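You operate a simulated robot arm through the tools that you are given. There is no shell and no other tool. Be economical: measure what you need, move in short steps, check, and stop when the job is done.

You run a simulated two-armed robot. Do the job below in one go: nothing can be reset, and whatever is moved stays where it is left.

Task
Shut the open dock lever and latch, then move the slotted coil's plug from the orange socket to the blue.
Fine: shut the orange cover.

Only the result counts: the job must be done as asked and must still hold three seconds after the hand-in. Knocking over, shifting, dropping, spilling or breaking anything else fails it. Lids that push on must go on centred and level and be pressed home; caps that screw on are set level and turned clockwise until they are tight.

Robot
Two 7-joint arms with two-finger parallel grippers on one trunk, on a base that drives. Base frame: it is fixed to the floor where the robot stands at the start and does not move with it; the origin is under the middle of the robot, x ahead of it, y to its left, z up; the surface under the hand at the start is at about z = 870. Readings come in mm, degrees, newtons and seconds.
The left shoulder is at the start at [110, 169, 1545], the right one opposite. With the tool pointing down near the work surface each hand reaches from about 360 to 720 mm from the robot's upright axis, wherever it stands, measured 20 degrees to its own side. Places, roughly: black latch [800, 100, 1100]; blue cover [700, -100, 900]; blue dock lever [800, 0, 900]; green dock lever [800, 200, 900]; orange cover [800, -200, 900]; yellow latch [800, 0, 1000]. Payload 1.57 kg a hand.
Tool frame (each hand has its own): the origin (TCP) lies between the finger pads and is the grasp point; the fingertips stand 30 mm ahead of it; z points along the fingers, y is the line along which they close. Largest opening 80 mm; finger width 17, thickness 12; the body of the gripper, 40 by 82 mm, starts 80 mm behind the TCP.
Orientation is that of the tool frame in the base frame, as [roll, pitch, yaw] about the fixed x, y, z axes, in that order (R = Rz(yaw) Ry(pitch) Rx(roll)). With the fingers straight down and closing along the base's y, the tool's x points along the base's -x, its y along +y and its z along -z.

Tools
- The arms move only by the tool apply_moves. It takes "left_motion", "right_motion" or both (then of equal length, played together; a hand with none holds still); each is a list of rows, each a list of 7 numbers: the shift along the tool's x, y, z in cm, then the turn, a rotation vector about the tool's x, y, z in degrees, then the opening in per cent of the stroke, from 0 (shut) to 100 (fully open). In form: [[tx, ty, tz, wx, wy, wz, hand], ...]. A call has 1 to 12 rows; each row shifts and turns the commanded pose from where the row before left it, along the tool's axes as they then stand. Each row takes 0.2 s and may step no farther than 50 mm and 8.6 degrees from the row before; otherwise, or with a gripper value out of range, the whole call is refused. Where a pose cannot be reached the arm comes as near as it can. A force on the tool above 40 N (or 10 N above the force at the start of the call, whichever is more), or a blocked arm, ends the call early, and 0.2 s more pass. Each finger travels about 72 mm/s and halts on what it meets, pressing with about 27 N; the grip force reading is that of the motor and also rises with nothing between the fingers. The clock runs only during rows and for 0.2 s after the last one: add rows that do not move to give the fingers time. The reply holds the time, the measured pose of the TCP, the force on the tool along the base axes, the opening and the grip force, in the units named above and with some noise, with the torque about the TCP (base axes, N m) and any sound that the robot's microphone picked up, and new pictures: "views" is both (left out), scene, wrist or none (wrist: the cameras of the hands that moved).
- Cameras (640 x 400 px; columns grow to the right, rows downward): "scene" is now at [159.7, 2.2, 1732.7]; the picture's right is [0.05, -1.00, 0.00], its down [-0.73, -0.04, -0.68] and it looks along [0.68, 0.04, -0.73] (base axes); focal length 255 px, centre (320, 200). "left" rides on the left gripper at [72, 7, -122] in its tool frame; the picture's right is [-0.09, 1.00, 0.00], its down [-0.84, -0.08, -0.54] and it looks along [-0.54, -0.05, 0.84] (tool axes); focal length 238 px, centre (320, 200). "right" rides on the right gripper at [72, -7, -122] in its tool frame; the picture's right is [0.09, 1.00, 0.00], its down [-0.84, 0.08, -0.54] and it looks along [-0.54, 0.05, 0.84] (tool axes); focal length 238 px, centre (320, 200). There is no depth. A picture from a camera that has moved, and an enlarged one, comes with that camera's place and axes in the base frame and with its lens.
- slide_trunk(by): slides the trunk up (or, below 0, down) by that many mm; the arms and the scene camera ride with it, the base frame stays. It gives what a move gives, with no picture.
- roll_base(legs): drives the robot by 1 to 6 legs, each [ahead, left, turn to the left] in mm, mm and degrees, along the robot's own axes; the way and the turn of a leg run together, so that a leg with both is an arc; at most 1500 mm and 180 degrees a leg. The arms and the cameras ride along, it lands a little off, and it stops where it bumps. It gives what a move gives, and a new picture of the scene camera.
- aim_head(pan, tilt): turns the head with the scene camera to pan (to the left, within 86 degrees either way) and tilt (down, from -29 to 69), counted from straight ahead of the robot. It gives what a move gives, and a new picture of the scene camera.
- zoom(camera, box): a new picture of the part [left, top, right, bottom] of that camera's present view, enlarged. It takes no simulated time.
- finish_job(): hands the job in; it is judged then, once.

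Go step by step. Nothing tells you exact positions but the pictures and the camera data: compare them with the known pose of the tool, close in by small moves and look again before you grip or let go. The budget is 120 turns and 260 pictures, counting those below and the enlarged ones. Unless the task says otherwise, let go and move clear before handing in, and close with one line.

The tools are called after "Call:" as a command line: name --argument value ..., lists and objects as JSON in quotes. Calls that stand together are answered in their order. apply_moves: Moves the arms, as the interface text tells. Its arguments: {"type":"object","properties":{"left_motion":{"type":"array","items":{"type":"array","items":{"type":"number"}}},"right_motion":{"type":"array","items":{"type":"array","items":{"type":"number"}}},"views":{"type":"string","enum":["both","scene","wrist","none"]}},"required":[]} The other tools are called the same way: slide_trunk (by) slides the trunk up or down; roll_base (legs) drives the base; aim_head (pan, tilt) turns the head that bears the scene camera; zoom (camera, box) takes an enlarged picture of a part of a camera's view; finish_job () hands the job in.

At the start:

```text
clock: 0.0
left_position: [680.1, 270.8, 1187.7]
left_ee_rot: [179.9, 0.0, -179.9]
left_contact_force: [-0.4, 0.0, 1.3]
left_moment: [0.0, 0.03, -0.01]
left_opening: 80.0
left_grasp_force: 0.1
right_position: [649.0, -293.0, 1294.2]
right_ee_rot: [-180.0, 0.0, -180.0]
right_contact_force: [-0.1, 0.7, 0.6]
right_moment: [0.0, -0.01, -0.01]
right_opening: 79.9
right_grasp_force: 0.0
trunk travel left (down, up): [-859.0, 31.0]
robot x, y, heading: [2.7, -2.0, 0.1]
head pan, tilt: [3.1, 46.9]
```

scene: 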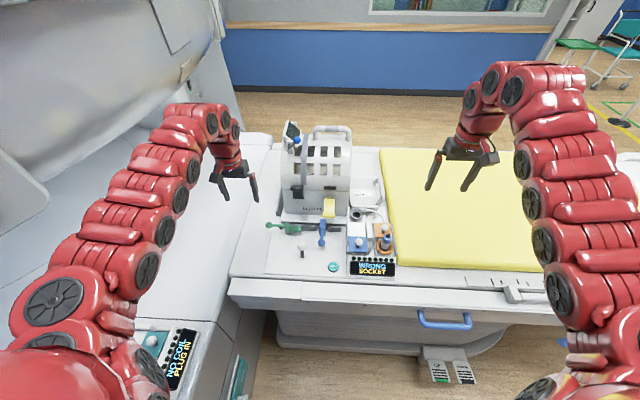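
right: 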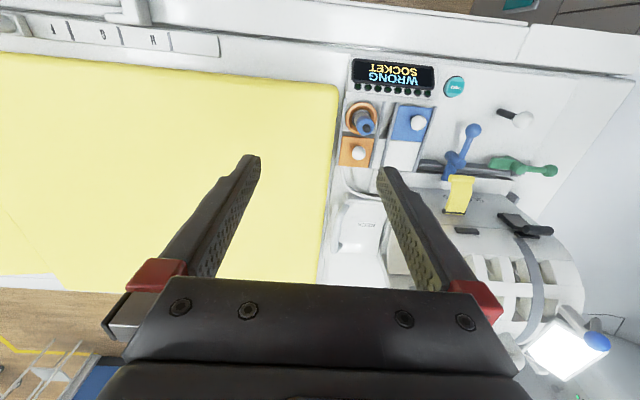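
left: 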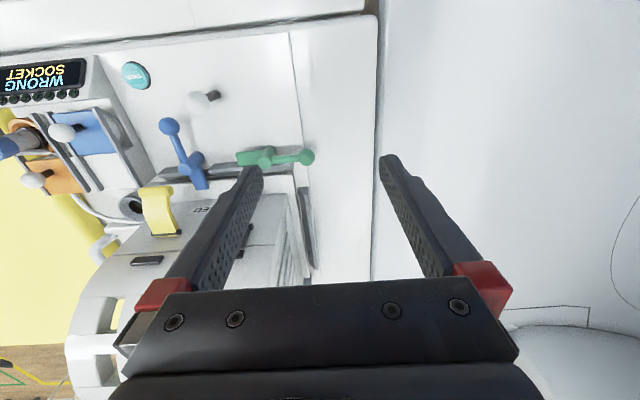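

I see an MRI-like coil on a table with a socket panel, levers and latches. I zoom in to learn which lever and latch are open.

Call:
zoom --camera "scene" --box '[250, 110, 410, 290]'

Call:
zoom --camera "right" --box '[320, 50, 600, 260]'

Call:
zoom --camera "left" --box '[0, 40, 340, 300]'

```text
2.22 times, centred on (330, 200) of scene
camera zoom: at [159.7, 2.2, 1732.7], right [0.05, -1.0, 0.0], down [-0.73, -0.04, -0.68], along [0.68, 0.04, -0.73], focal length 566 px, centre (298, 200)
```

zoom: 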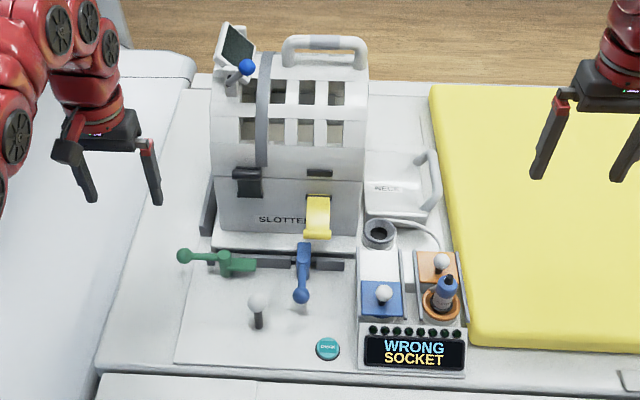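

```text
1.90 times, centred on (460, 155) of right
camera zoom: at [575.9, -301.6, 1416.3], right [-0.09, 1.0, 0.0], down [0.84, 0.08, 0.54], along [0.54, 0.05, -0.84], focal length 454 px, centre (53, 286)
```

zoom: 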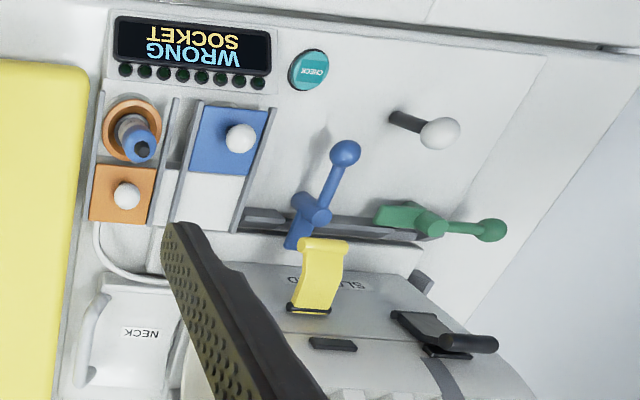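

```text
1.54 times, centred on (170, 170) of left
camera zoom: at [608.2, 276.6, 1308.8], right [0.09, 1.0, 0.0], down [0.84, -0.08, 0.54], along [0.54, -0.05, -0.84], focal length 367 px, centre (551, 246)
```

zoom: 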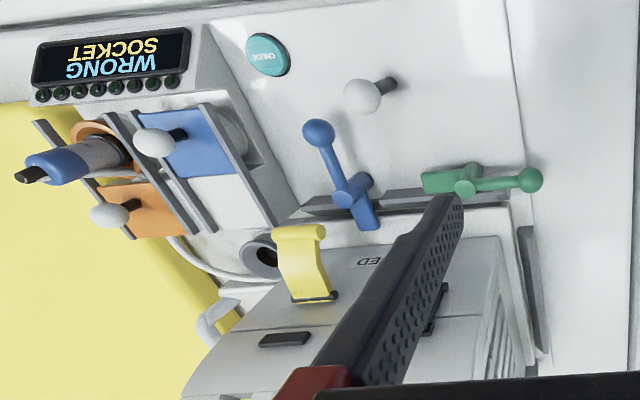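

The green lever lies along the rail and the yellow latch sticks out, so both look open. The orange plug is in, and the blue cover is shut. I move the right hand in for a closer look.

Call:
apply_moves --right_motion '[[0.8, 3.2, 2.4, 0, 0, 0, 100], [0.8, 3.2, 2.4, 0, 0, 0, 100], [0.8, 3.2, 2.4, 0, 0, 0, 100], [0.8, 3.2, 2.4, 0, 0, 0, 100], [0.8, 3.2, 2.4, 0, 0, 0, 100], [0.8, 3.2, 2.4, 0, 0, 0, 100]]' --views "wrist"

Call:
zoom --camera "scene" --box '[270, 180, 350, 230]'

```text
clock: 1.4
left_position: [678.8, 269.9, 1186.8]
left_ee_rot: [179.9, -0.1, -179.9]
left_contact_force: [-0.4, 0.3, 0.5]
left_moment: [-0.01, 0.01, 0.0]
left_opening: 80.0
left_grasp_force: 0.0
right_position: [631.2, -221.9, 1238.6]
right_ee_rot: [-180.0, 0.0, -179.9]
right_contact_force: [1.2, -0.2, -0.2]
right_moment: [0.0, 0.0, 0.0]
right_opening: 80.0
right_grasp_force: 0.1
right hand out of reach, approached as far as the arm can: row 3, 4, 5, 6
trunk travel left (down, up): [-859.0, 31.0]
robot x, y, heading: [0.4, -0.5, -0.2]
head pan, tilt: [3.1, 46.9]
camera right: at [558.9, -231.4, 1361.0], right [-0.09, 1.0, 0.0], down [0.84, 0.08, 0.54], along [0.54, 0.05, -0.84], focal length 238 px, centre (320, 200)
```

right: 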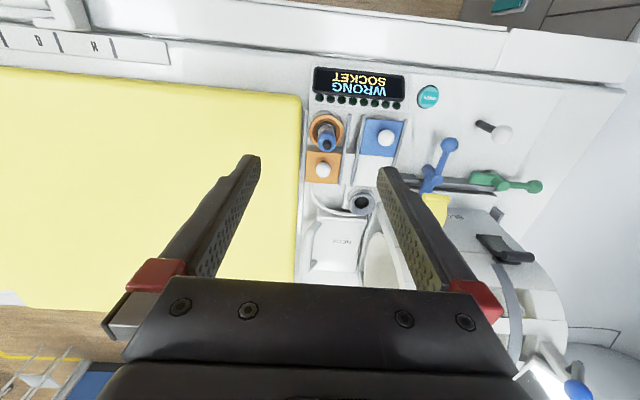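

```text
8.00 times, centred on (310, 205) of scene
camera zoom: at [159.6, 2.0, 1732.7], right [0.05, -1.0, 0.0], down [-0.73, -0.04, -0.68], along [0.68, 0.04, -0.73], focal length 2037 px, centre (400, 160)
```

zoom: 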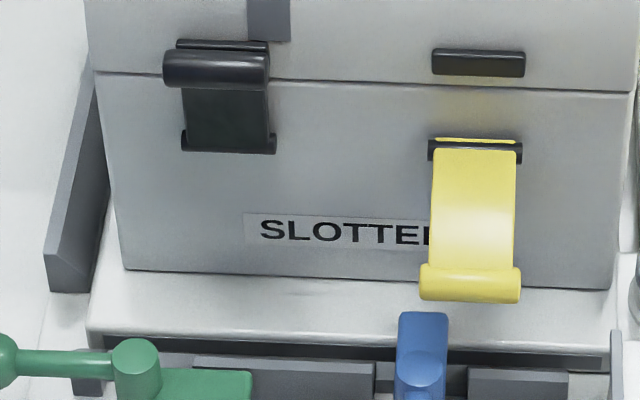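

The black latch is closed and the yellow one hangs open; the green lever is open. Before driving closer, I check the clearance between robot and table.

Call:
aim_head --pan 0 --tilt 69

```text
clock: 2.2
left_position: [679.5, 269.4, 1187.3]
left_ee_rot: [-180.0, 0.0, -179.8]
left_contact_force: [0.3, 0.2, 0.8]
left_moment: [0.0, 0.0, 0.0]
left_opening: 80.3
left_grasp_force: 0.1
right_position: [630.9, -223.2, 1237.9]
right_ee_rot: [-179.9, 0.0, -179.9]
right_contact_force: [1.0, 0.0, 0.6]
right_moment: [0.04, 0.02, -0.02]
right_opening: 80.1
right_grasp_force: 0.1
trunk travel left (down, up): [-859.0, 31.0]
robot x, y, heading: [-1.9, 0.5, 0.1]
head pan, tilt: [0.0, 68.8]
camera scene: at [136.0, -2.0, 1706.6], right [0.0, -1.0, 0.0], down [-0.93, 0.0, -0.36], along [0.36, 0.0, -0.93], focal length 255 px, centre (320, 200)
```

scene: 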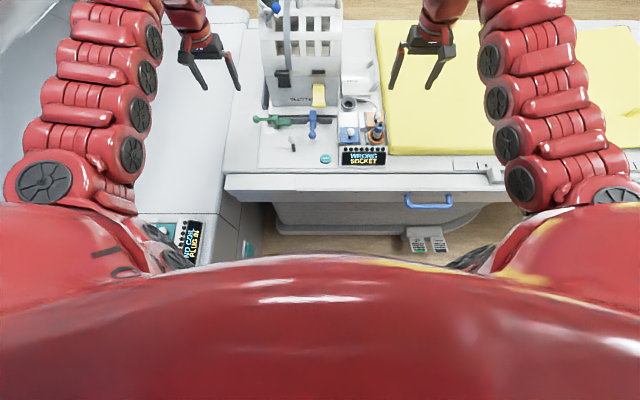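

The table's front edge is at about x≈550, so there is room for a modest approach. I drive 100 mm ahead.

Call:
roll_base --legs '[[100, 0, 0]]'

Call:
aim_head --pan 0 --tilt 50

```text
clock: 3.4
left_position: [775.6, 270.0, 1188.6]
left_ee_rot: [-180.0, 0.1, -180.0]
left_contact_force: [0.3, 0.4, 0.6]
left_moment: [-0.01, -0.01, -0.02]
left_opening: 79.8
left_grasp_force: 0.0
right_position: [727.8, -223.5, 1240.0]
right_ee_rot: [180.0, 0.2, 179.9]
right_contact_force: [0.1, -0.3, -0.8]
right_moment: [-0.02, 0.02, -0.04]
right_opening: 80.0
right_grasp_force: 0.1
trunk travel left (down, up): [-859.0, 31.0]
robot x, y, heading: [96.5, 2.4, 0.1]
head pan, tilt: [0.0, 68.8]
camera scene: at [231.5, -2.2, 1706.8], right [0.0, -1.0, 0.0], down [-0.93, 0.0, -0.36], along [0.36, 0.0, -0.93], focal length 255 px, centre (320, 200)
```

scene: 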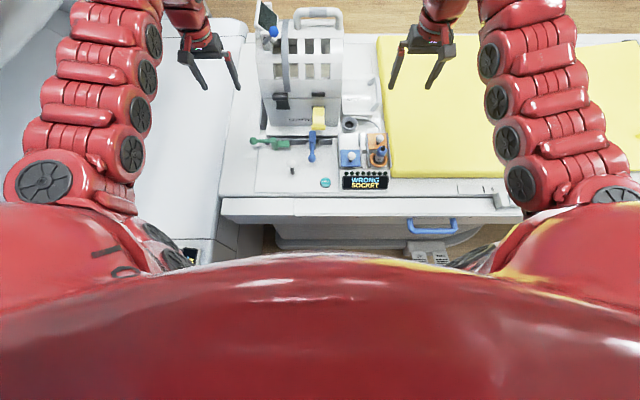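

```text
clock: 4.2
left_position: [778.9, 269.4, 1187.4]
left_ee_rot: [180.0, -0.1, 179.9]
left_contact_force: [-0.1, 1.0, -0.3]
left_moment: [-0.02, 0.03, 0.0]
left_opening: 79.9
left_grasp_force: 0.2
right_position: [730.8, -224.0, 1237.6]
right_ee_rot: [-179.9, -0.1, -179.9]
right_contact_force: [0.3, 0.7, -0.5]
right_moment: [0.01, -0.02, -0.01]
right_opening: 80.0
right_grasp_force: 0.0
trunk travel left (down, up): [-859.0, 31.0]
robot x, y, heading: [99.8, 2.2, -0.1]
head pan, tilt: [0.0, 50.0]
camera scene: at [256.5, -2.2, 1728.2], right [0.0, -1.0, 0.0], down [-0.77, 0.0, -0.64], along [0.64, 0.0, -0.77], focal length 255 px, centre (320, 200)
```

scene: 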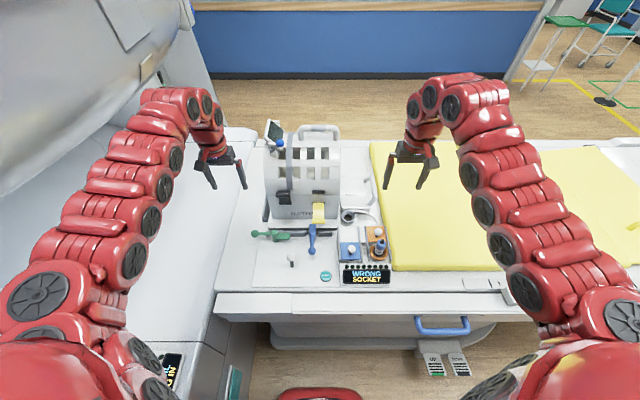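

Now both hands come in lower and nearer for close-up pictures.

Call:
apply_moves --left_motion '[[3, -1.7, 2.4, 0, 0, 0, 100], [3, -1.7, 2.4, 0, 0, 0, 100], [3, -1.7, 2.4, 0, 0, 0, 100], [3, -1.7, 2.4, 0, 0, 0, 100]]' --right_motion '[[3.2, 0.5, 3.4, 0, 0, 0, 100], [3.2, 0.5, 3.4, 0, 0, 0, 100], [3.2, 0.5, 3.4, 0, 0, 0, 100], [3.2, 0.5, 3.4, 0, 0, 0, 100]]'

Call:
zoom --camera "scene" --box '[240, 180, 400, 280]'

```text
clock: 5.2
left_position: [741.2, 251.1, 1158.1]
left_ee_rot: [180.0, 0.0, -179.9]
left_contact_force: [1.2, -0.2, 0.1]
left_moment: [0.02, -0.03, 0.0]
left_opening: 79.8
left_grasp_force: 0.0
left hand out of reach, approached as far as the arm can: row 2, 3, 4
right_position: [728.4, -223.5, 1239.9]
right_ee_rot: [180.0, 0.0, 180.0]
right_contact_force: [-0.7, 0.3, 0.2]
right_moment: [0.02, 0.0, 0.03]
right_opening: 80.0
right_grasp_force: 0.0
right hand out of reach, approached as far as the arm can: row 1, 2, 3, 4
trunk travel left (down, up): [-859.0, 31.0]
robot x, y, heading: [97.1, 1.5, 0.0]
head pan, tilt: [0.0, 50.0]
camera scene: at [254.2, -1.8, 1728.6], right [0.0, -1.0, 0.0], down [-0.77, 0.0, -0.64], along [0.64, 0.0, -0.77], focal length 255 px, centre (320, 200)
camera right: at [656.2, -231.3, 1361.3], right [-0.09, 1.0, 0.0], down [0.84, 0.08, 0.54], along [0.54, 0.05, -0.84], focal length 238 px, centre (320, 200)
camera left: at [669.3, 256.8, 1280.6], right [0.09, 1.0, 0.0], down [0.84, -0.08, 0.54], along [0.54, -0.05, -0.84], focal length 238 px, centre (320, 200)
```

scene: 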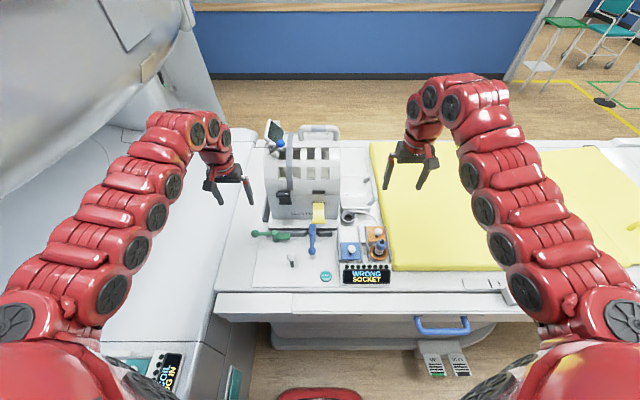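
right: 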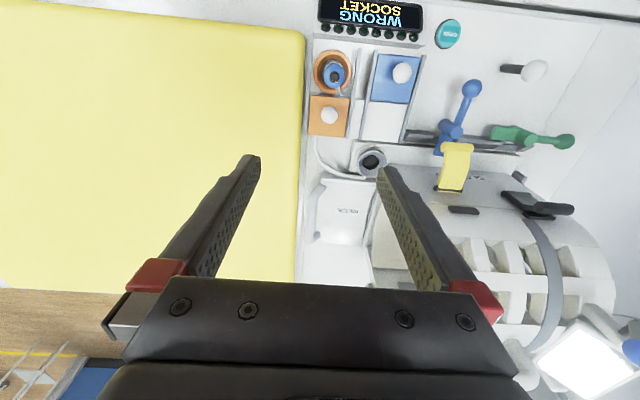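
left: 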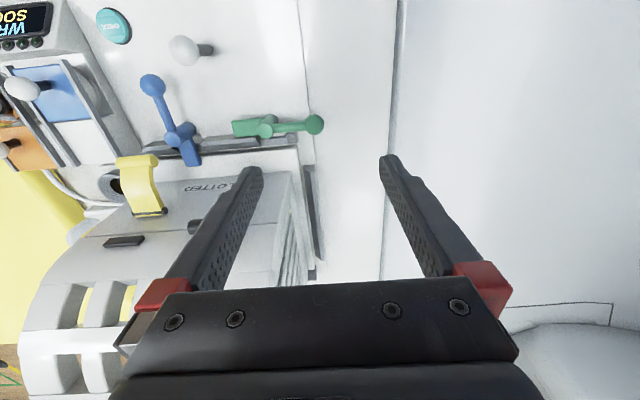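

```text
4.00 times, centred on (320, 230) of scene
camera zoom: at [254.2, -1.8, 1728.6], right [0.0, -1.0, 0.0], down [-0.77, 0.0, -0.64], along [0.64, 0.0, -0.77], focal length 1018 px, centre (320, 80)
```

zoom: 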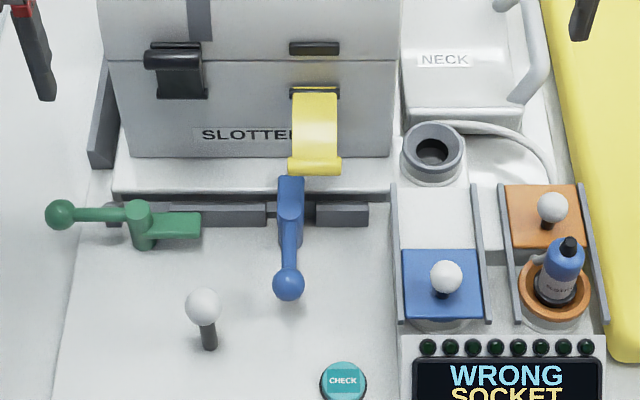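

The green lever's ball is at about (763, 238, 930), its pivot near (768, 168). I drive 60 mm further so that it lies well within reach.

Call:
roll_base --legs '[[60, 0, 0]]'

```text
clock: 6.2
left_position: [794.6, 250.4, 1160.9]
left_ee_rot: [179.9, 0.3, -180.0]
left_contact_force: [0.0, -0.6, 0.5]
left_moment: [-0.01, -0.07, -0.01]
left_opening: 80.2
left_grasp_force: 0.0
right_position: [784.2, -223.3, 1240.2]
right_ee_rot: [-179.9, 0.2, -180.0]
right_contact_force: [0.8, -0.6, -0.4]
right_moment: [0.03, -0.03, -0.01]
right_opening: 80.0
right_grasp_force: 0.0
trunk travel left (down, up): [-859.0, 31.0]
robot x, y, heading: [157.9, 2.7, 0.0]
head pan, tilt: [0.0, 50.0]
camera scene: at [307.4, -2.1, 1729.3], right [0.0, -1.0, 0.0], down [-0.76, 0.0, -0.65], along [0.65, 0.0, -0.76], focal length 255 px, centre (320, 200)
```

scene: 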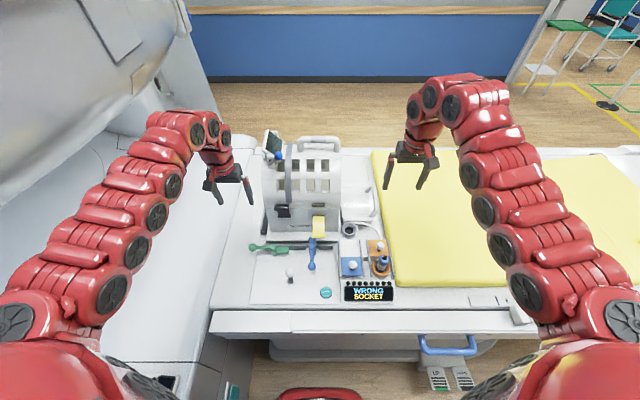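

Left hand: close and lower it just beyond the green ball.

Call:
apply_moves --left_motion '[[0, 0, 4, 0, 0, 0, 0], [0, 0, 4, 0, 0, 0, 0], [0, 0, 4, 0, 0, 0, 0], [0, 0, 4, 0, 0, 0, 0], [0, 0, 0, 0, 0, 0, 0]]'

Call:
zoom --camera "scene" --box '[210, 190, 370, 290]'

```text
clock: 7.4
left_position: [799.9, 250.2, 998.9]
left_ee_rot: [180.0, 0.0, -179.9]
left_contact_force: [-0.2, -0.1, -1.4]
left_moment: [0.01, 0.0, 0.0]
left_opening: 0.1
left_grasp_force: 21.3
right_position: [788.2, -223.0, 1239.8]
right_ee_rot: [180.0, 0.0, 180.0]
right_contact_force: [0.6, 0.5, -0.2]
right_moment: [-0.01, 0.04, -0.03]
right_opening: 80.1
right_grasp_force: 0.0
trunk travel left (down, up): [-859.0, 31.0]
robot x, y, heading: [159.4, -1.7, 0.2]
head pan, tilt: [0.0, 50.0]
camera scene: at [313.7, -1.8, 1728.6], right [0.0, -1.0, 0.0], down [-0.77, 0.0, -0.64], along [0.64, 0.0, -0.77], focal length 255 px, centre (320, 200)
camera left: at [729.3, 255.6, 1119.8], right [0.09, 1.0, 0.0], down [0.84, -0.08, 0.54], along [0.54, -0.05, -0.84], focal length 238 px, centre (320, 200)
```

scene: 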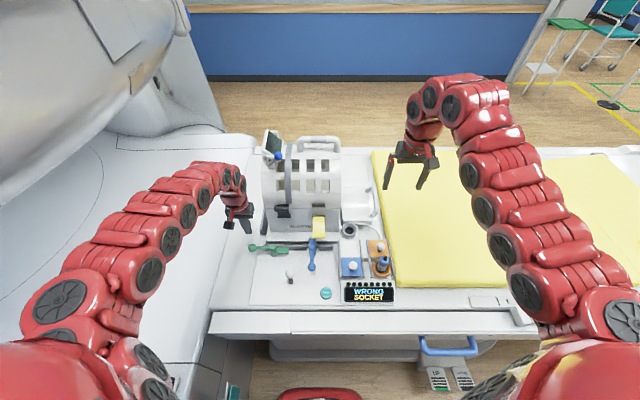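
left: 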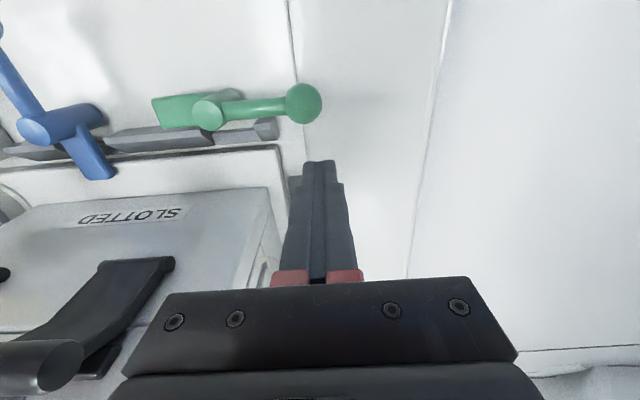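

```text
4.00 times, centred on (290, 240) of scene
camera zoom: at [313.7, -1.8, 1728.6], right [0.0, -1.0, 0.0], down [-0.77, 0.0, -0.64], along [0.64, 0.0, -0.77], focal length 1018 px, centre (440, 40)
```

zoom: 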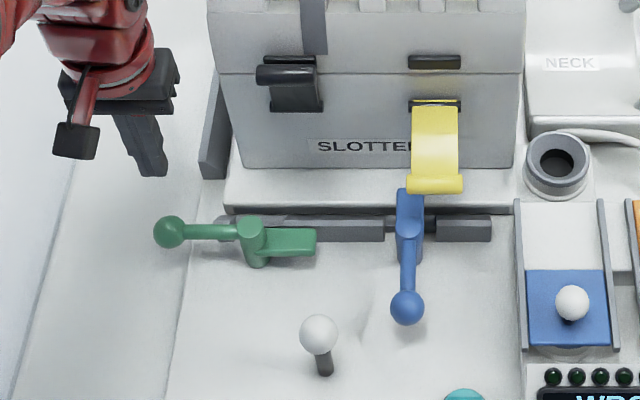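

Both views agree: ball at (763, 238, 930), pivot at (764, 166). I descend behind the ball and sweep the lever through its arc.

Call:
apply_moves --left_motion '[[0.3, -1.2, 3, 0, 0, 0, 0], [0, 0, 2.9, 0, 0, 0, 0], [0.9, -0.6, 0, 0, 0, 0, 0], [1.8, 0.4, 0, 0, 0, 0, 0], [1.8, -0.1, 0, 0, 0, 0, 0]]' --views "wrist"

Call:
zoom --camera "scene" --box '[210, 190, 370, 290]'

```text
clock: 8.6
left_position: [751.4, 235.9, 940.0]
left_ee_rot: [-180.0, 0.0, -179.9]
left_contact_force: [-0.3, 0.3, -0.6]
left_moment: [0.0, 0.04, -0.02]
left_opening: 0.0
left_grasp_force: 21.5
right_position: [787.5, -224.0, 1238.8]
right_ee_rot: [180.0, -0.1, -179.9]
right_contact_force: [0.1, -0.1, -0.3]
right_moment: [0.0, 0.0, 0.01]
right_opening: 80.1
right_grasp_force: 0.1
trunk travel left (down, up): [-859.0, 31.0]
robot x, y, heading: [156.1, 1.4, 0.1]
head pan, tilt: [0.0, 50.0]
camera left: at [680.2, 242.3, 1061.4], right [0.09, 1.0, 0.0], down [0.84, -0.08, 0.54], along [0.54, -0.05, -0.84], focal length 238 px, centre (320, 200)
```

left: 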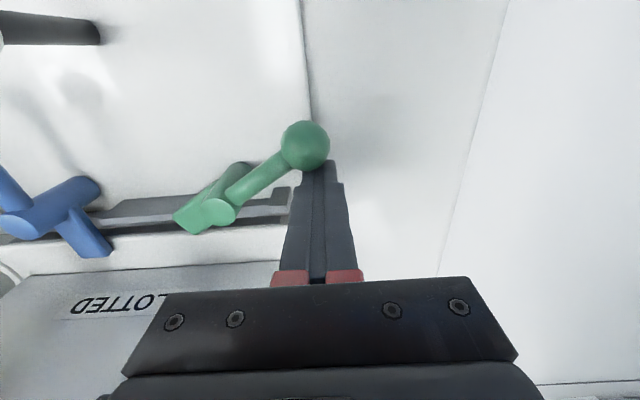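

```text
4.00 times, centred on (290, 240) of scene
camera zoom: at [314.3, -2.2, 1728.5], right [0.0, -1.0, 0.0], down [-0.77, 0.0, -0.64], along [0.64, 0.0, -0.77], focal length 1018 px, centre (440, 40)
```

zoom: 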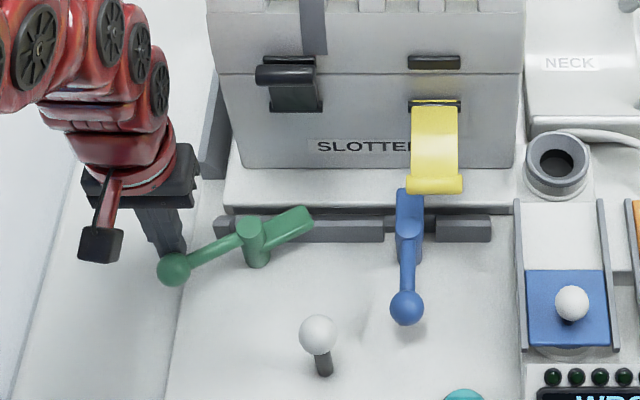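

It turns freely as foreseen. I continue the arc.

Call:
apply_moves --left_motion '[[1.75, -0.55, 0, 0, 0, 0, 0], [1.55, -1.0, 0, 0, 0, 0, 0], [1.25, -1.35, 0, 0, 0, 0, 0], [0.85, -1.6, 0, 0, 0, 0, 0], [0.2, -0.7, 0, 0, 0, 0, 0]]' --views "wrist"

Call:
zoom --camera "scene" --box '[210, 190, 370, 290]'

```text
clock: 9.8
left_position: [713.8, 207.0, 940.9]
left_ee_rot: [180.0, -0.1, -179.9]
left_contact_force: [0.6, 0.0, 0.4]
left_moment: [-0.01, 0.0, -0.04]
left_opening: 0.0
left_grasp_force: 21.4
left hand out of reach, approached as far as the arm can: row 3, 4
right_position: [789.4, -223.5, 1238.1]
right_ee_rot: [-180.0, -0.1, 179.9]
right_contact_force: [0.0, -0.1, 0.1]
right_moment: [-0.02, 0.01, 0.02]
right_opening: 80.0
right_grasp_force: 0.1
trunk travel left (down, up): [-859.0, 31.0]
robot x, y, heading: [157.5, 0.1, 0.0]
head pan, tilt: [0.0, 50.0]
camera left: at [641.7, 212.5, 1062.2], right [0.09, 1.0, 0.0], down [0.84, -0.08, 0.54], along [0.54, -0.05, -0.84], focal length 238 px, centre (320, 200)
```

left: 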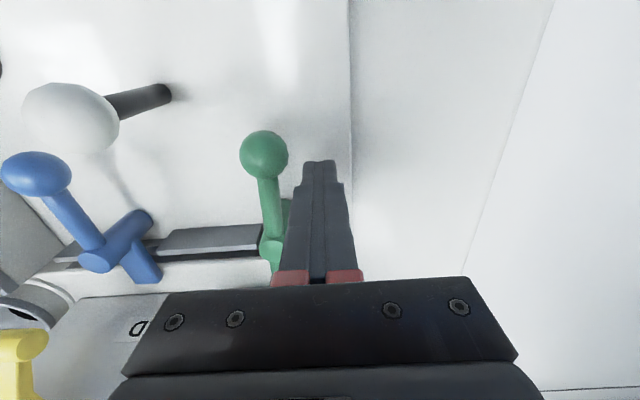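

```text
4.00 times, centred on (290, 240) of scene
camera zoom: at [314.4, -2.6, 1728.5], right [0.0, -1.0, 0.0], down [-0.77, 0.0, -0.64], along [0.64, 0.0, -0.77], focal length 1018 px, centre (440, 40)
```

zoom: 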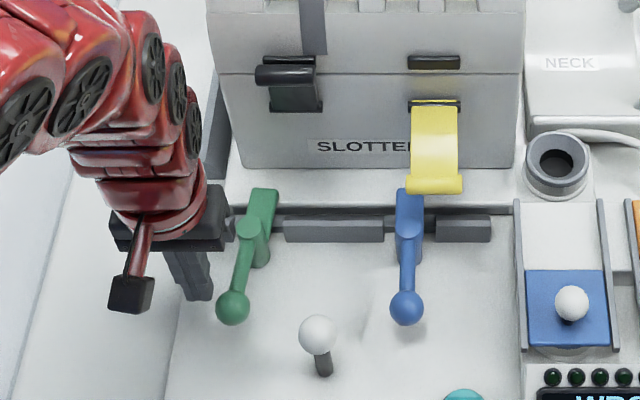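

The lever is nearly shut. I push the rest of the way straight in -y, with a little +x to stay in reach.

Call:
apply_moves --left_motion '[[-0.5, -1.0, 0, 0, 0, 0, 0], [-0.5, -1.0, 0, 0, 0, 0, 0], [0, -0.6, 0, 0, 0, 0, 0]]' --views "wrist"

Call:
zoom --camera "scene" --box '[210, 190, 370, 290]'

```text
clock: 10.6
left_position: [721.4, 184.7, 941.1]
left_ee_rot: [-179.9, 0.0, -179.8]
left_contact_force: [2.8, 13.6, 0.0]
left_moment: [0.2, -0.03, 0.0]
left_opening: 0.2
left_grasp_force: 21.5
right_position: [788.9, -219.9, 1239.6]
right_ee_rot: [-179.9, 0.0, -179.8]
right_contact_force: [-0.6, 0.1, -0.8]
right_moment: [-0.04, 0.01, 0.01]
right_opening: 80.2
right_grasp_force: 0.1
trunk travel left (down, up): [-859.0, 31.0]
robot x, y, heading: [160.8, 1.5, 0.1]
head pan, tilt: [0.0, 50.0]
camera left: at [650.9, 190.7, 1061.7], right [0.09, 1.0, 0.0], down [0.84, -0.07, 0.54], along [0.54, -0.05, -0.84], focal length 238 px, centre (320, 200)
```

left: 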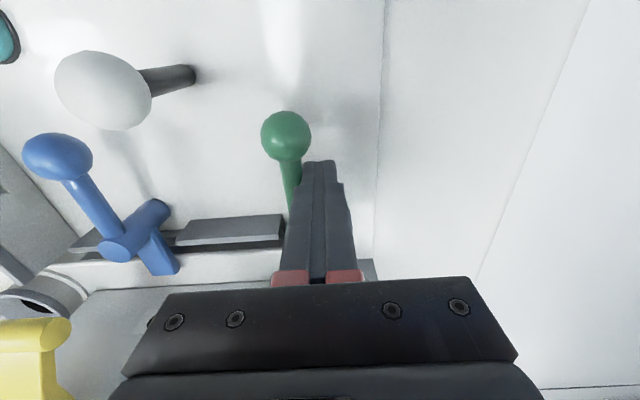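

```text
4.00 times, centred on (290, 240) of scene
camera zoom: at [314.4, 2.9, 1728.6], right [0.0, -1.0, 0.0], down [-0.77, 0.0, -0.64], along [0.64, 0.0, -0.77], focal length 1018 px, centre (440, 40)
```

zoom: 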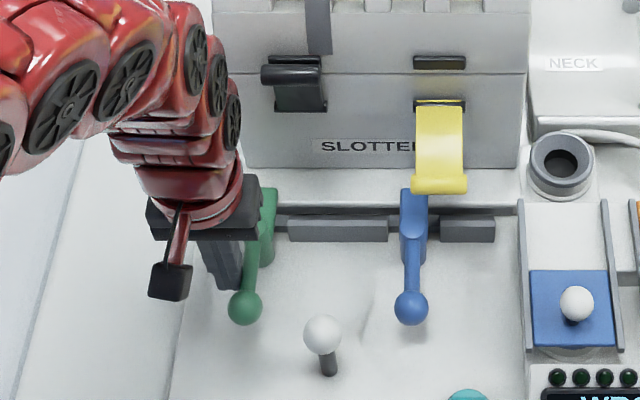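

Resistance of 13 N suggests the stop. I press a bit more to make sure.

Call:
apply_moves --left_motion '[[0, -0.4, 0, 0, 0, 0, 0], [0, -0.4, 0, 0, 0, 0, 0]]' --views "none"

Call:
apply_moves --left_motion '[[0, 2.5, 0, 0, 0, 0, 0], [0, 2.5, -1, 0, 0, 0, 0], [0, 0, -5, 0, 0, 0, 0], [-2, 1, -4, 0, 0, 0, 0]]' --views "wrist"

Call:
zoom --camera "scene" --box '[210, 190, 370, 290]'

```text
clock: 11.2
left_position: [721.8, 184.2, 938.9]
left_ee_rot: [179.6, -0.1, -179.6]
left_contact_force: [-1.4, 25.0, -2.0]
left_moment: [0.41, -0.03, -0.1]
left_opening: 0.0
left_grasp_force: 21.6
right_position: [789.9, -220.7, 1237.2]
right_ee_rot: [-179.9, 0.0, -179.8]
right_contact_force: [-1.2, -0.2, -0.8]
right_moment: [0.04, 0.03, 0.02]
right_opening: 80.2
right_grasp_force: 0.2
trunk travel left (down, up): [-859.0, 31.0]
robot x, y, heading: [156.2, -0.6, 0.2]
head pan, tilt: [0.0, 50.0]
stopped in row 2 (left hand): the force on the tool passed its limit at 43 N (the readings are from after the stop); the commanded pose is now the measured one
```

```text
clock: 12.2
left_position: [745.5, 229.4, 990.1]
left_ee_rot: [179.7, -0.3, -179.5]
left_contact_force: [-0.1, 0.4, -0.4]
left_moment: [0.0, -0.01, 0.01]
left_opening: 0.1
left_grasp_force: 20.9
left hand out of reach, approached as far as the arm can: row 3, 4
right_position: [789.4, -223.1, 1237.7]
right_ee_rot: [180.0, -0.1, -179.9]
right_contact_force: [0.1, -0.5, -0.3]
right_moment: [0.01, 0.0, 0.0]
right_opening: 80.0
right_grasp_force: 0.1
trunk travel left (down, up): [-859.0, 31.0]
robot x, y, heading: [157.3, -0.4, 0.2]
head pan, tilt: [0.0, 50.0]
camera left: at [674.5, 234.4, 1110.5], right [0.09, 1.0, 0.0], down [0.84, -0.07, 0.54], along [0.54, -0.04, -0.84], focal length 238 px, centre (320, 200)
```

left: 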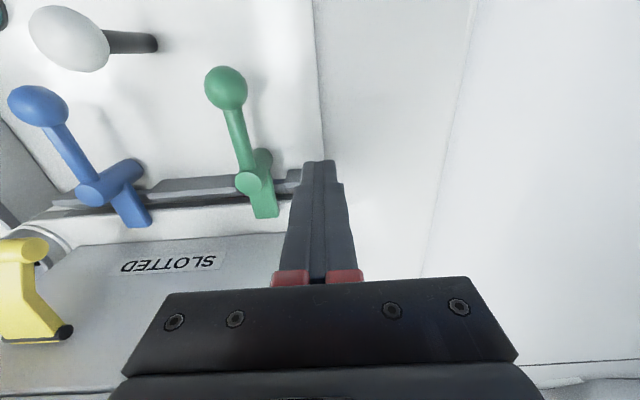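

```text
4.00 times, centred on (290, 240) of scene
camera zoom: at [315.3, -1.3, 1728.4], right [0.0, -1.0, 0.0], down [-0.77, 0.0, -0.64], along [0.64, 0.0, -0.77], focal length 1018 px, centre (440, 40)
```

zoom: 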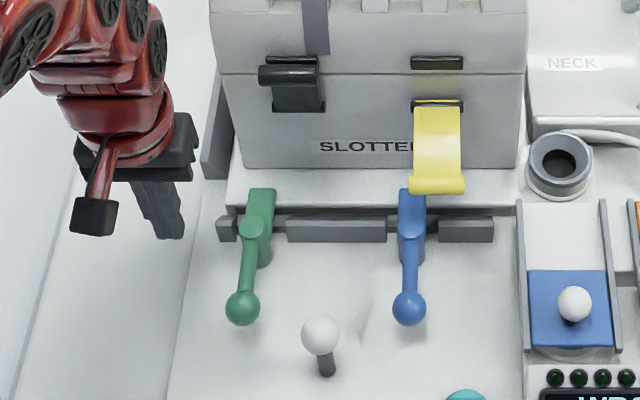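

The green lever is shut, parallel to the blue one. Next is the yellow latch, hinged near (835, 0, 1022) with its tip near (774, 0, 990). I tilt the right hand sideways so its closed fingers can go under it.

Call:
apply_moves --right_motion '[[0, 0, 3.3, 0, 0, 0, 0], [0, 0, 3.3, 0, 0, 0, 0], [0, 0, 3.3, 0, 0, 0, 0], [0, 0, 0, -8.55, 0, 0, 0], [0, 0, 0, -8.55, 0, 0, 0], [0, 0, 0, -8.55, 0, 0, 0], [0, 0, 0, -8.55, 0, 0, 0], [0, 0, 0, -8.55, 0, 0, 0], [0, 0, 0, -8.55, 0, 0, 0], [0, 0, 0, -8.55, 0, 0, 0]]'

```text
clock: 14.3
left_position: [744.2, 228.3, 990.3]
left_ee_rot: [179.8, -0.2, -179.6]
left_contact_force: [0.5, -0.3, -0.8]
left_moment: [0.0, 0.02, 0.0]
left_opening: 0.1
left_grasp_force: 21.6
right_position: [799.8, -216.0, 1145.9]
right_ee_rot: [120.0, 0.1, -179.9]
right_contact_force: [-0.9, 0.1, -0.5]
right_moment: [0.02, 0.0, 0.0]
right_opening: 0.0
right_grasp_force: 21.3
right hand out of reach, approached as far as the arm can: row 1, 10
trunk travel left (down, up): [-859.0, 31.0]
robot x, y, heading: [157.4, 0.1, -0.0]
head pan, tilt: [0.0, 50.0]
camera scene: at [315.1, -2.1, 1728.4], right [0.0, -1.0, 0.0], down [-0.77, 0.0, -0.64], along [0.64, 0.0, -0.77], focal length 255 px, centre (320, 200)
camera right: at [727.5, -327.0, 1200.9], right [-0.09, 0.5, 0.86], down [0.84, -0.43, 0.34], along [0.54, 0.75, -0.38], focal length 238 px, centre (320, 200)
```

scene: 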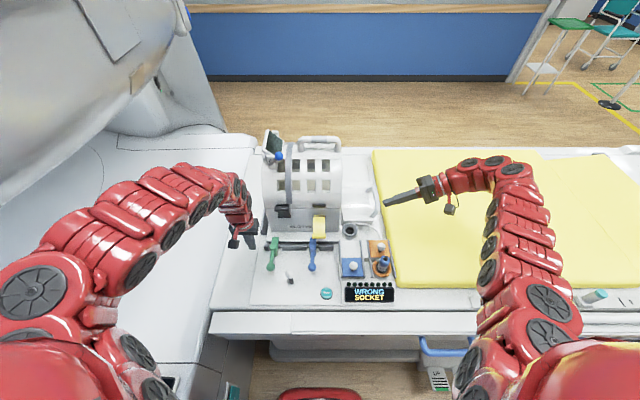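
right: 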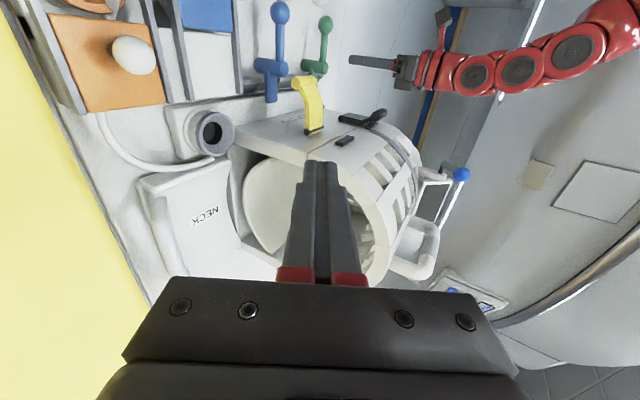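

The new view gives hinge (838, 0, 1014) and tip (774, 0, 989). I bring the right fingers to beside and below the latch.

Call:
apply_moves --right_motion '[[0.06, -1.79, 3.94, 0, 0, 0, 0], [0.06, -1.79, 3.94, 0, 0, 0, 0], [0.06, -1.79, 3.94, 0, 0, 0, 0], [0.06, -1.79, 3.94, 0, 0, 0, 0], [0.06, -1.79, 3.94, 0, 0, 0, 0]]'

Call:
zoom --camera "scene" --box '[260, 170, 420, 270]'

```text
clock: 15.6
left_position: [745.5, 228.6, 988.9]
left_ee_rot: [179.8, 0.0, -179.6]
left_contact_force: [-0.3, 0.6, 0.5]
left_moment: [-0.01, -0.04, -0.03]
left_opening: 0.0
left_grasp_force: 21.3
right_position: [783.4, -101.1, 988.2]
right_ee_rot: [120.1, 0.2, -179.9]
right_contact_force: [-0.4, 0.0, -0.2]
right_moment: [-0.01, -0.02, -0.03]
right_opening: 0.0
right_grasp_force: 21.4
right hand out of reach, approached as far as the arm can: row 4, 5
trunk travel left (down, up): [-859.0, 31.0]
robot x, y, heading: [158.0, -0.7, 0.3]
head pan, tilt: [0.0, 50.0]
camera scene: at [314.8, -0.6, 1728.5], right [0.0, -1.0, 0.0], down [-0.77, 0.0, -0.64], along [0.64, 0.0, -0.77], focal length 255 px, centre (320, 200)
camera right: at [710.2, -211.3, 1044.8], right [-0.09, 0.5, 0.86], down [0.84, -0.43, 0.34], along [0.54, 0.75, -0.38], focal length 238 px, centre (320, 200)
```

scene: 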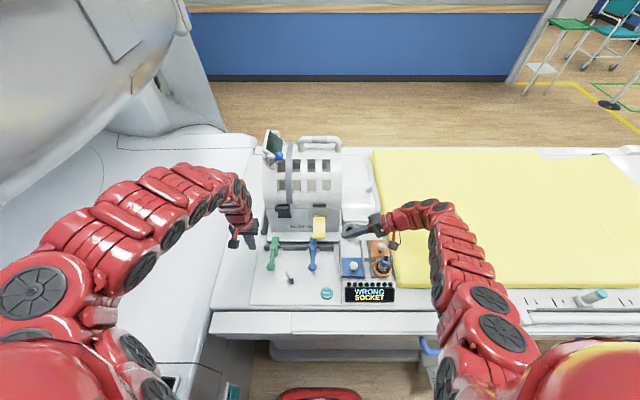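
right: 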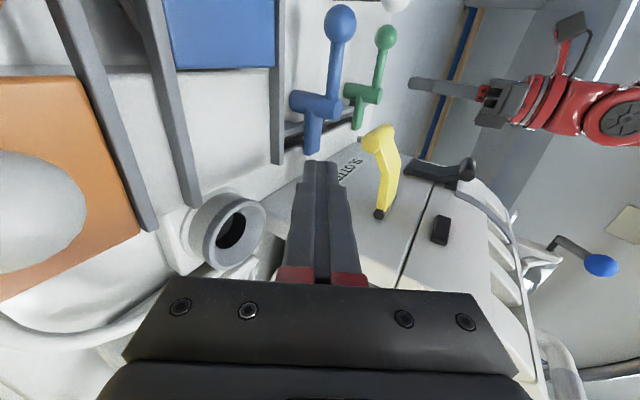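

```text
4.00 times, centred on (340, 220) of scene
camera zoom: at [314.8, -0.6, 1728.5], right [0.0, -1.0, 0.0], down [-0.77, 0.0, -0.64], along [0.64, 0.0, -0.77], focal length 1018 px, centre (240, 120)
```

zoom: 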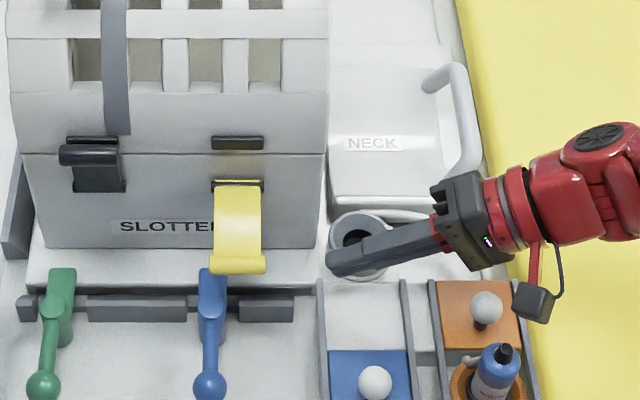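

Tip pose is clear of the parking ring. I slide the fingers in below the latch plate.

Call:
apply_moves --right_motion '[[-0.6, -0.5, 0.9, 0, 0, 0, 0], [-0.6, 1.25, 3.0, 0, 0, 0, 0], [0, 1.5, 2.6, 0, 0, 0, 0], [0, 0.8, 1.2, 0, 0, 0, 0]]' --views "wrist"

Call:
zoom --camera "scene" --box '[260, 170, 420, 270]'

```text
clock: 16.6
left_position: [745.4, 227.4, 989.2]
left_ee_rot: [179.8, -0.3, -179.6]
left_contact_force: [-1.4, 1.0, 0.5]
left_moment: [0.01, -0.03, -0.01]
left_opening: 0.2
left_grasp_force: 20.6
right_position: [791.5, -25.5, 983.8]
right_ee_rot: [120.1, -0.1, 180.0]
right_contact_force: [0.8, -0.8, 0.7]
right_moment: [0.05, -0.01, 0.0]
right_opening: 0.3
right_grasp_force: 21.5
right hand out of reach, approached as far as the arm can: row 1
trunk travel left (down, up): [-859.0, 31.0]
robot x, y, heading: [158.1, -1.3, 0.0]
head pan, tilt: [0.0, 50.0]
camera right: at [718.8, -136.0, 1039.9], right [-0.09, 0.5, 0.86], down [0.84, -0.43, 0.34], along [0.54, 0.75, -0.38], focal length 238 px, centre (320, 200)
```

right: 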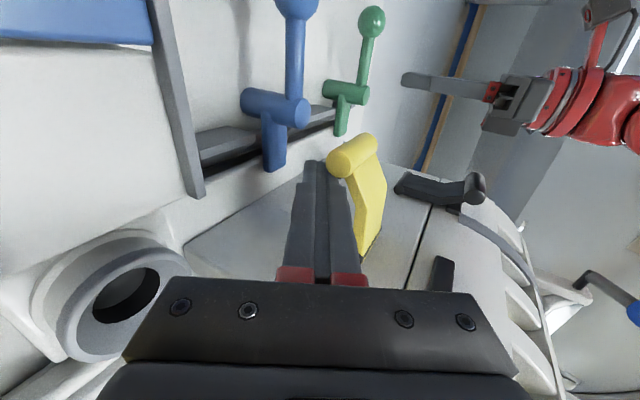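

```text
4.00 times, centred on (340, 220) of scene
camera zoom: at [315.2, -1.4, 1728.4], right [0.0, -1.0, 0.0], down [-0.77, 0.0, -0.64], along [0.64, 0.0, -0.77], focal length 1018 px, centre (240, 120)
```

zoom: 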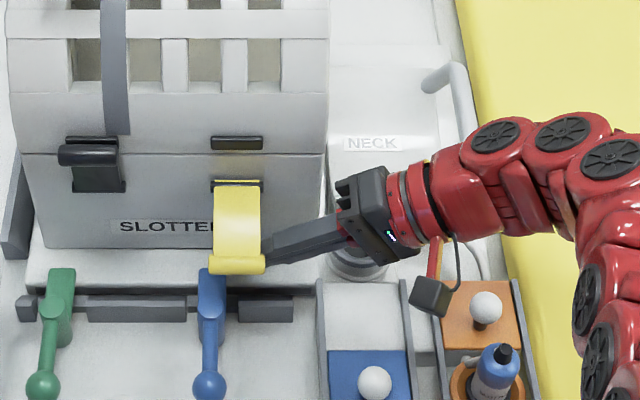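

The fingers are under the latch plate. I lift it along its arc.

Call:
apply_moves --right_motion '[[0.3, 1.59, -0.45, 0, 0, 0, 0], [0, 1.04, -0.6, 0, 0, 0, 0], [0, 1.04, -0.6, 0, 0, 0, 0], [-0.6, 1.04, -0.6, 0, 0, 0, 0], [-0.6, 1.04, -0.6, 0, 0, 0, 0]]' --views "wrist"

Call:
zoom --camera "scene" --box '[260, 170, 420, 270]'

```text
clock: 17.8
left_position: [745.2, 230.2, 988.8]
left_ee_rot: [179.8, -0.2, -179.6]
left_contact_force: [0.2, -0.2, -0.5]
left_moment: [-0.01, 0.0, 0.02]
left_opening: 0.1
left_grasp_force: 20.9
right_position: [798.6, -22.2, 1048.6]
right_ee_rot: [120.1, -0.1, -179.9]
right_contact_force: [-0.7, 0.3, 0.0]
right_moment: [0.02, -0.02, 0.02]
right_opening: 0.0
right_grasp_force: 20.8
trunk travel left (down, up): [-859.0, 31.0]
robot x, y, heading: [158.0, 0.6, 0.2]
head pan, tilt: [0.0, 50.0]
camera right: at [726.5, -131.4, 1104.2], right [-0.09, 0.5, 0.86], down [0.84, -0.43, 0.34], along [0.54, 0.75, -0.38], focal length 238 px, centre (320, 200)
```

right: 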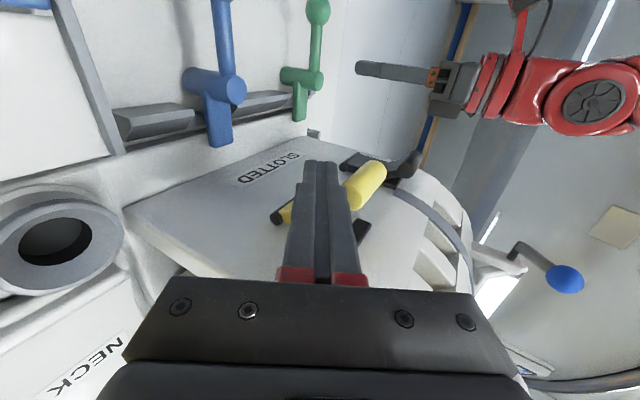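

```text
4.00 times, centred on (340, 220) of scene
camera zoom: at [315.8, -1.4, 1728.4], right [0.0, -1.0, 0.0], down [-0.77, 0.0, -0.64], along [0.64, 0.0, -0.77], focal length 1018 px, centre (240, 120)
```

zoom: 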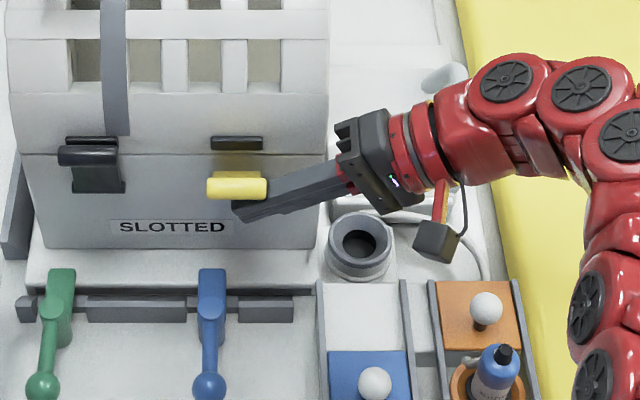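

Works well. I continue up and push the latch onto the front of the coil.

Call:
apply_moves --right_motion '[[-0.8, 0.8, -0.45, 0, 0, 0, 0], [-0.8, 0.6, -0.35, 0, 0, 0, 0], [-0.8, 0.2, -0.1, 0, 0, 0, 0], [-0.6, 0, 0, 0, 0, 0, 0], [-0.5, 0, 0, 0, 0, 0, 0]]' --views "wrist"

Call:
zoom --camera "scene" --box '[260, 170, 420, 270]'

```text
clock: 18.6
left_position: [744.4, 228.5, 989.0]
left_ee_rot: [179.8, -0.1, -179.6]
left_contact_force: [-0.1, -0.2, 0.8]
left_moment: [-0.02, 0.02, -0.01]
left_opening: 0.1
left_grasp_force: 21.6
right_position: [817.7, -21.9, 1060.7]
right_ee_rot: [120.4, -0.9, -179.7]
right_contact_force: [-8.3, -3.2, -2.2]
right_moment: [0.04, -0.08, 0.07]
right_opening: 0.1
right_grasp_force: 21.0
trunk travel left (down, up): [-859.0, 31.0]
robot x, y, heading: [156.3, 0.5, 0.3]
head pan, tilt: [0.0, 50.0]
stopped in row 4 (right hand): the force on the tool passed its limit at 42 N (the readings are from after the stop); the commanded pose is now the measured one
camera right: at [746.8, -132.0, 1119.1], right [-0.08, 0.5, 0.86], down [0.85, -0.42, 0.33], along [0.53, 0.75, -0.39], focal length 238 px, centre (320, 200)
```

right: 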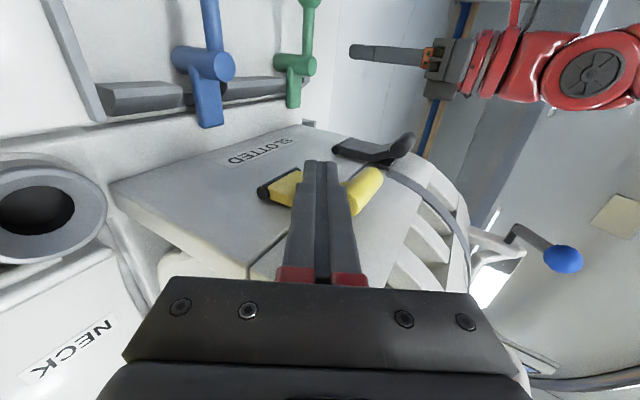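

```text
4.00 times, centred on (340, 220) of scene
camera zoom: at [314.1, -1.5, 1728.8], right [0.0, -1.0, 0.0], down [-0.77, 0.0, -0.64], along [0.64, 0.0, -0.77], focal length 1018 px, centre (240, 120)
```

zoom: 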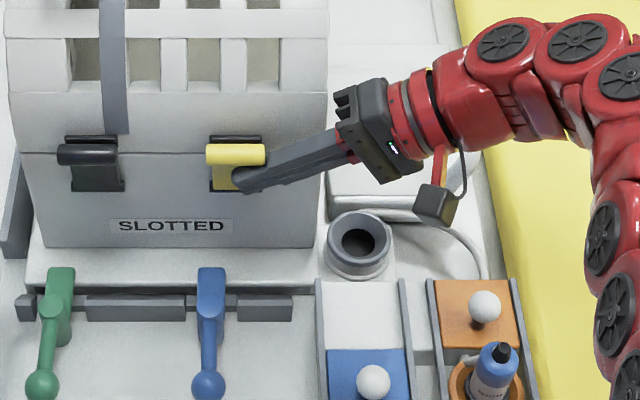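

The latch hit its stop and matches the black one. I back off to check that it stays.

Call:
apply_moves --right_motion '[[3, 0, 0, 0, 0, 0, 0], [0, -0.3, -4.5, 0, 0, 0, 0], [0, -0.3, -4.5, 0, 0, 0, 0], [0, -0.3, -4.5, 0, 0, 0, 0], [0, 0, -4, 0, 0, 0, 0]]' --views "wrist"

Call:
zoom --camera "scene" --box '[260, 170, 420, 270]'

```text
clock: 19.8
left_position: [743.4, 228.0, 989.9]
left_ee_rot: [179.7, -0.1, -179.6]
left_contact_force: [-0.2, -0.2, 0.1]
left_moment: [0.03, 0.01, -0.02]
left_opening: 0.1
left_grasp_force: 21.3
right_position: [788.9, -177.8, 1146.5]
right_ee_rot: [120.4, -0.5, -179.6]
right_contact_force: [0.0, 0.6, 0.2]
right_moment: [0.0, 0.0, 0.02]
right_opening: 0.0
right_grasp_force: 20.9
trunk travel left (down, up): [-859.0, 31.0]
robot x, y, heading: [158.5, 0.0, -0.0]
head pan, tilt: [0.0, 50.0]
camera right: at [717.2, -289.2, 1203.0], right [-0.09, 0.5, 0.86], down [0.84, -0.42, 0.33], along [0.53, 0.75, -0.39], focal length 238 px, centre (320, 200)
```

right: 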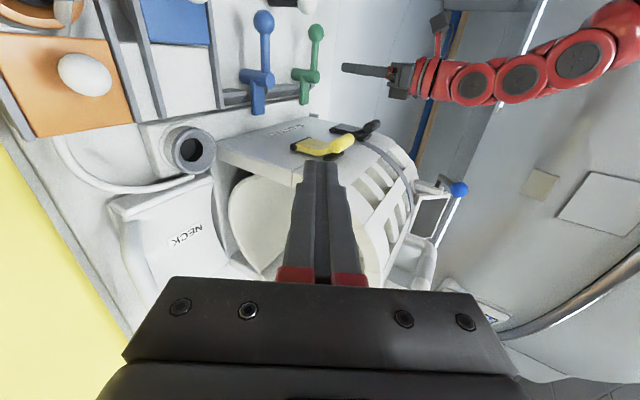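

```text
4.00 times, centred on (340, 220) of scene
camera zoom: at [312.5, -2.9, 1728.7], right [0.0, -1.0, 0.0], down [-0.77, 0.0, -0.64], along [0.64, 0.0, -0.77], focal length 1018 px, centre (240, 120)
```

zoom: 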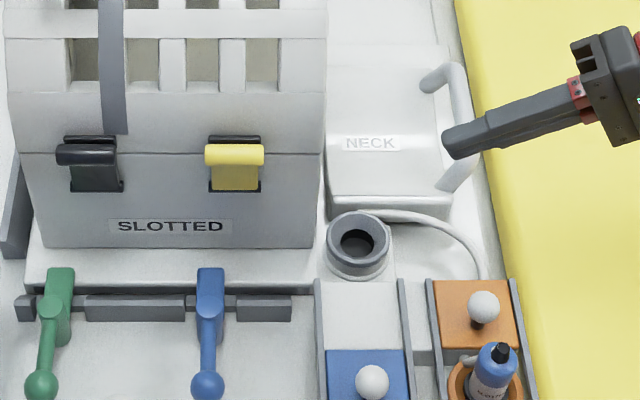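

Yellow latch is shut. I turn the right hand upright again and raise the left, then drive back 100 mm so the socket panel lies within good reach.

Call:
apply_moves --left_motion '[[-1, 1, -3, 0, 0, 0, 0], [-1, 1, -3, 0, 0, 0, 0], [-1, 1, -3, 0, 0, 0, 0], [-1, 0, -2, 0, 0, 0, 0], [0, 0, 0, 0, 0, 0, 0], [0, 0, 0, 0, 0, 0, 0], [0, 0, 0, 0, 0, 0, 0]]' --right_motion '[[0, 0, 0, 8.55, 0, 0, 50], [0, 0, 0, 8.55, 0, 0, 50], [0, 0, 0, 8.55, 0, 0, 50], [0, 0, 0, 8.55, 0, 0, 50], [0, 0, 0, 8.55, 0, 0, 50], [0, 0, 0, 8.55, 0, 0, 50], [0, 0, 0, 8.5, 0, 0, 50]]' --views "none"

Call:
roll_base --legs '[[-120, 0, 0]]'

```text
clock: 21.4
left_position: [794.5, 258.5, 1094.6]
left_ee_rot: [179.8, -0.1, -179.6]
left_contact_force: [-0.2, -0.4, 0.1]
left_moment: [0.0, 0.01, -0.02]
left_opening: 0.0
left_grasp_force: 21.0
left hand out of reach, approached as far as the arm can: row 1, 2
right_position: [793.3, -189.5, 1137.3]
right_ee_rot: [174.7, -0.9, -179.7]
right_contact_force: [0.1, 0.1, 0.0]
right_moment: [0.0, 0.02, 0.0]
right_opening: 40.1
right_grasp_force: 0.1
right hand out of reach, approached as far as the arm can: row 7
trunk travel left (down, up): [-859.0, 31.0]
robot x, y, heading: [155.9, 1.3, 0.0]
head pan, tilt: [0.0, 50.0]
```

```text
clock: 22.7
left_position: [674.4, 258.7, 1093.5]
left_ee_rot: [179.9, -0.3, -179.7]
left_contact_force: [0.4, -0.5, 0.1]
left_moment: [0.0, 0.0, -0.02]
left_opening: 0.0
left_grasp_force: 21.6
right_position: [672.7, -189.3, 1138.8]
right_ee_rot: [174.3, -0.9, -179.7]
right_contact_force: [1.4, 0.4, -0.5]
right_moment: [0.0, 0.02, 0.05]
right_opening: 40.1
right_grasp_force: 0.1
trunk travel left (down, up): [-859.0, 31.0]
robot x, y, heading: [37.3, -1.7, 0.1]
head pan, tilt: [0.0, 50.0]
camera scene: at [195.4, -1.7, 1728.2], right [0.0, -1.0, 0.0], down [-0.77, 0.0, -0.64], along [0.64, 0.0, -0.77], focal length 255 px, centre (320, 200)
```

scene: 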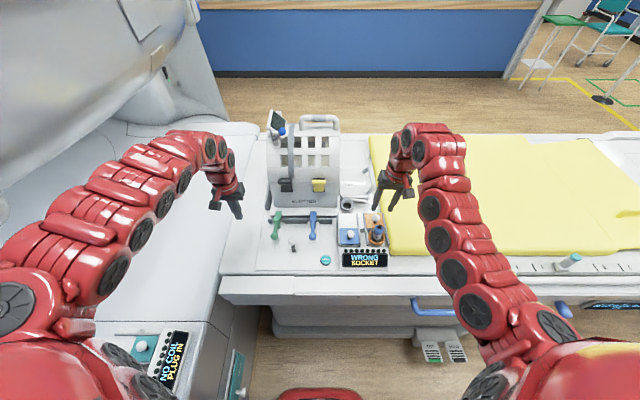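

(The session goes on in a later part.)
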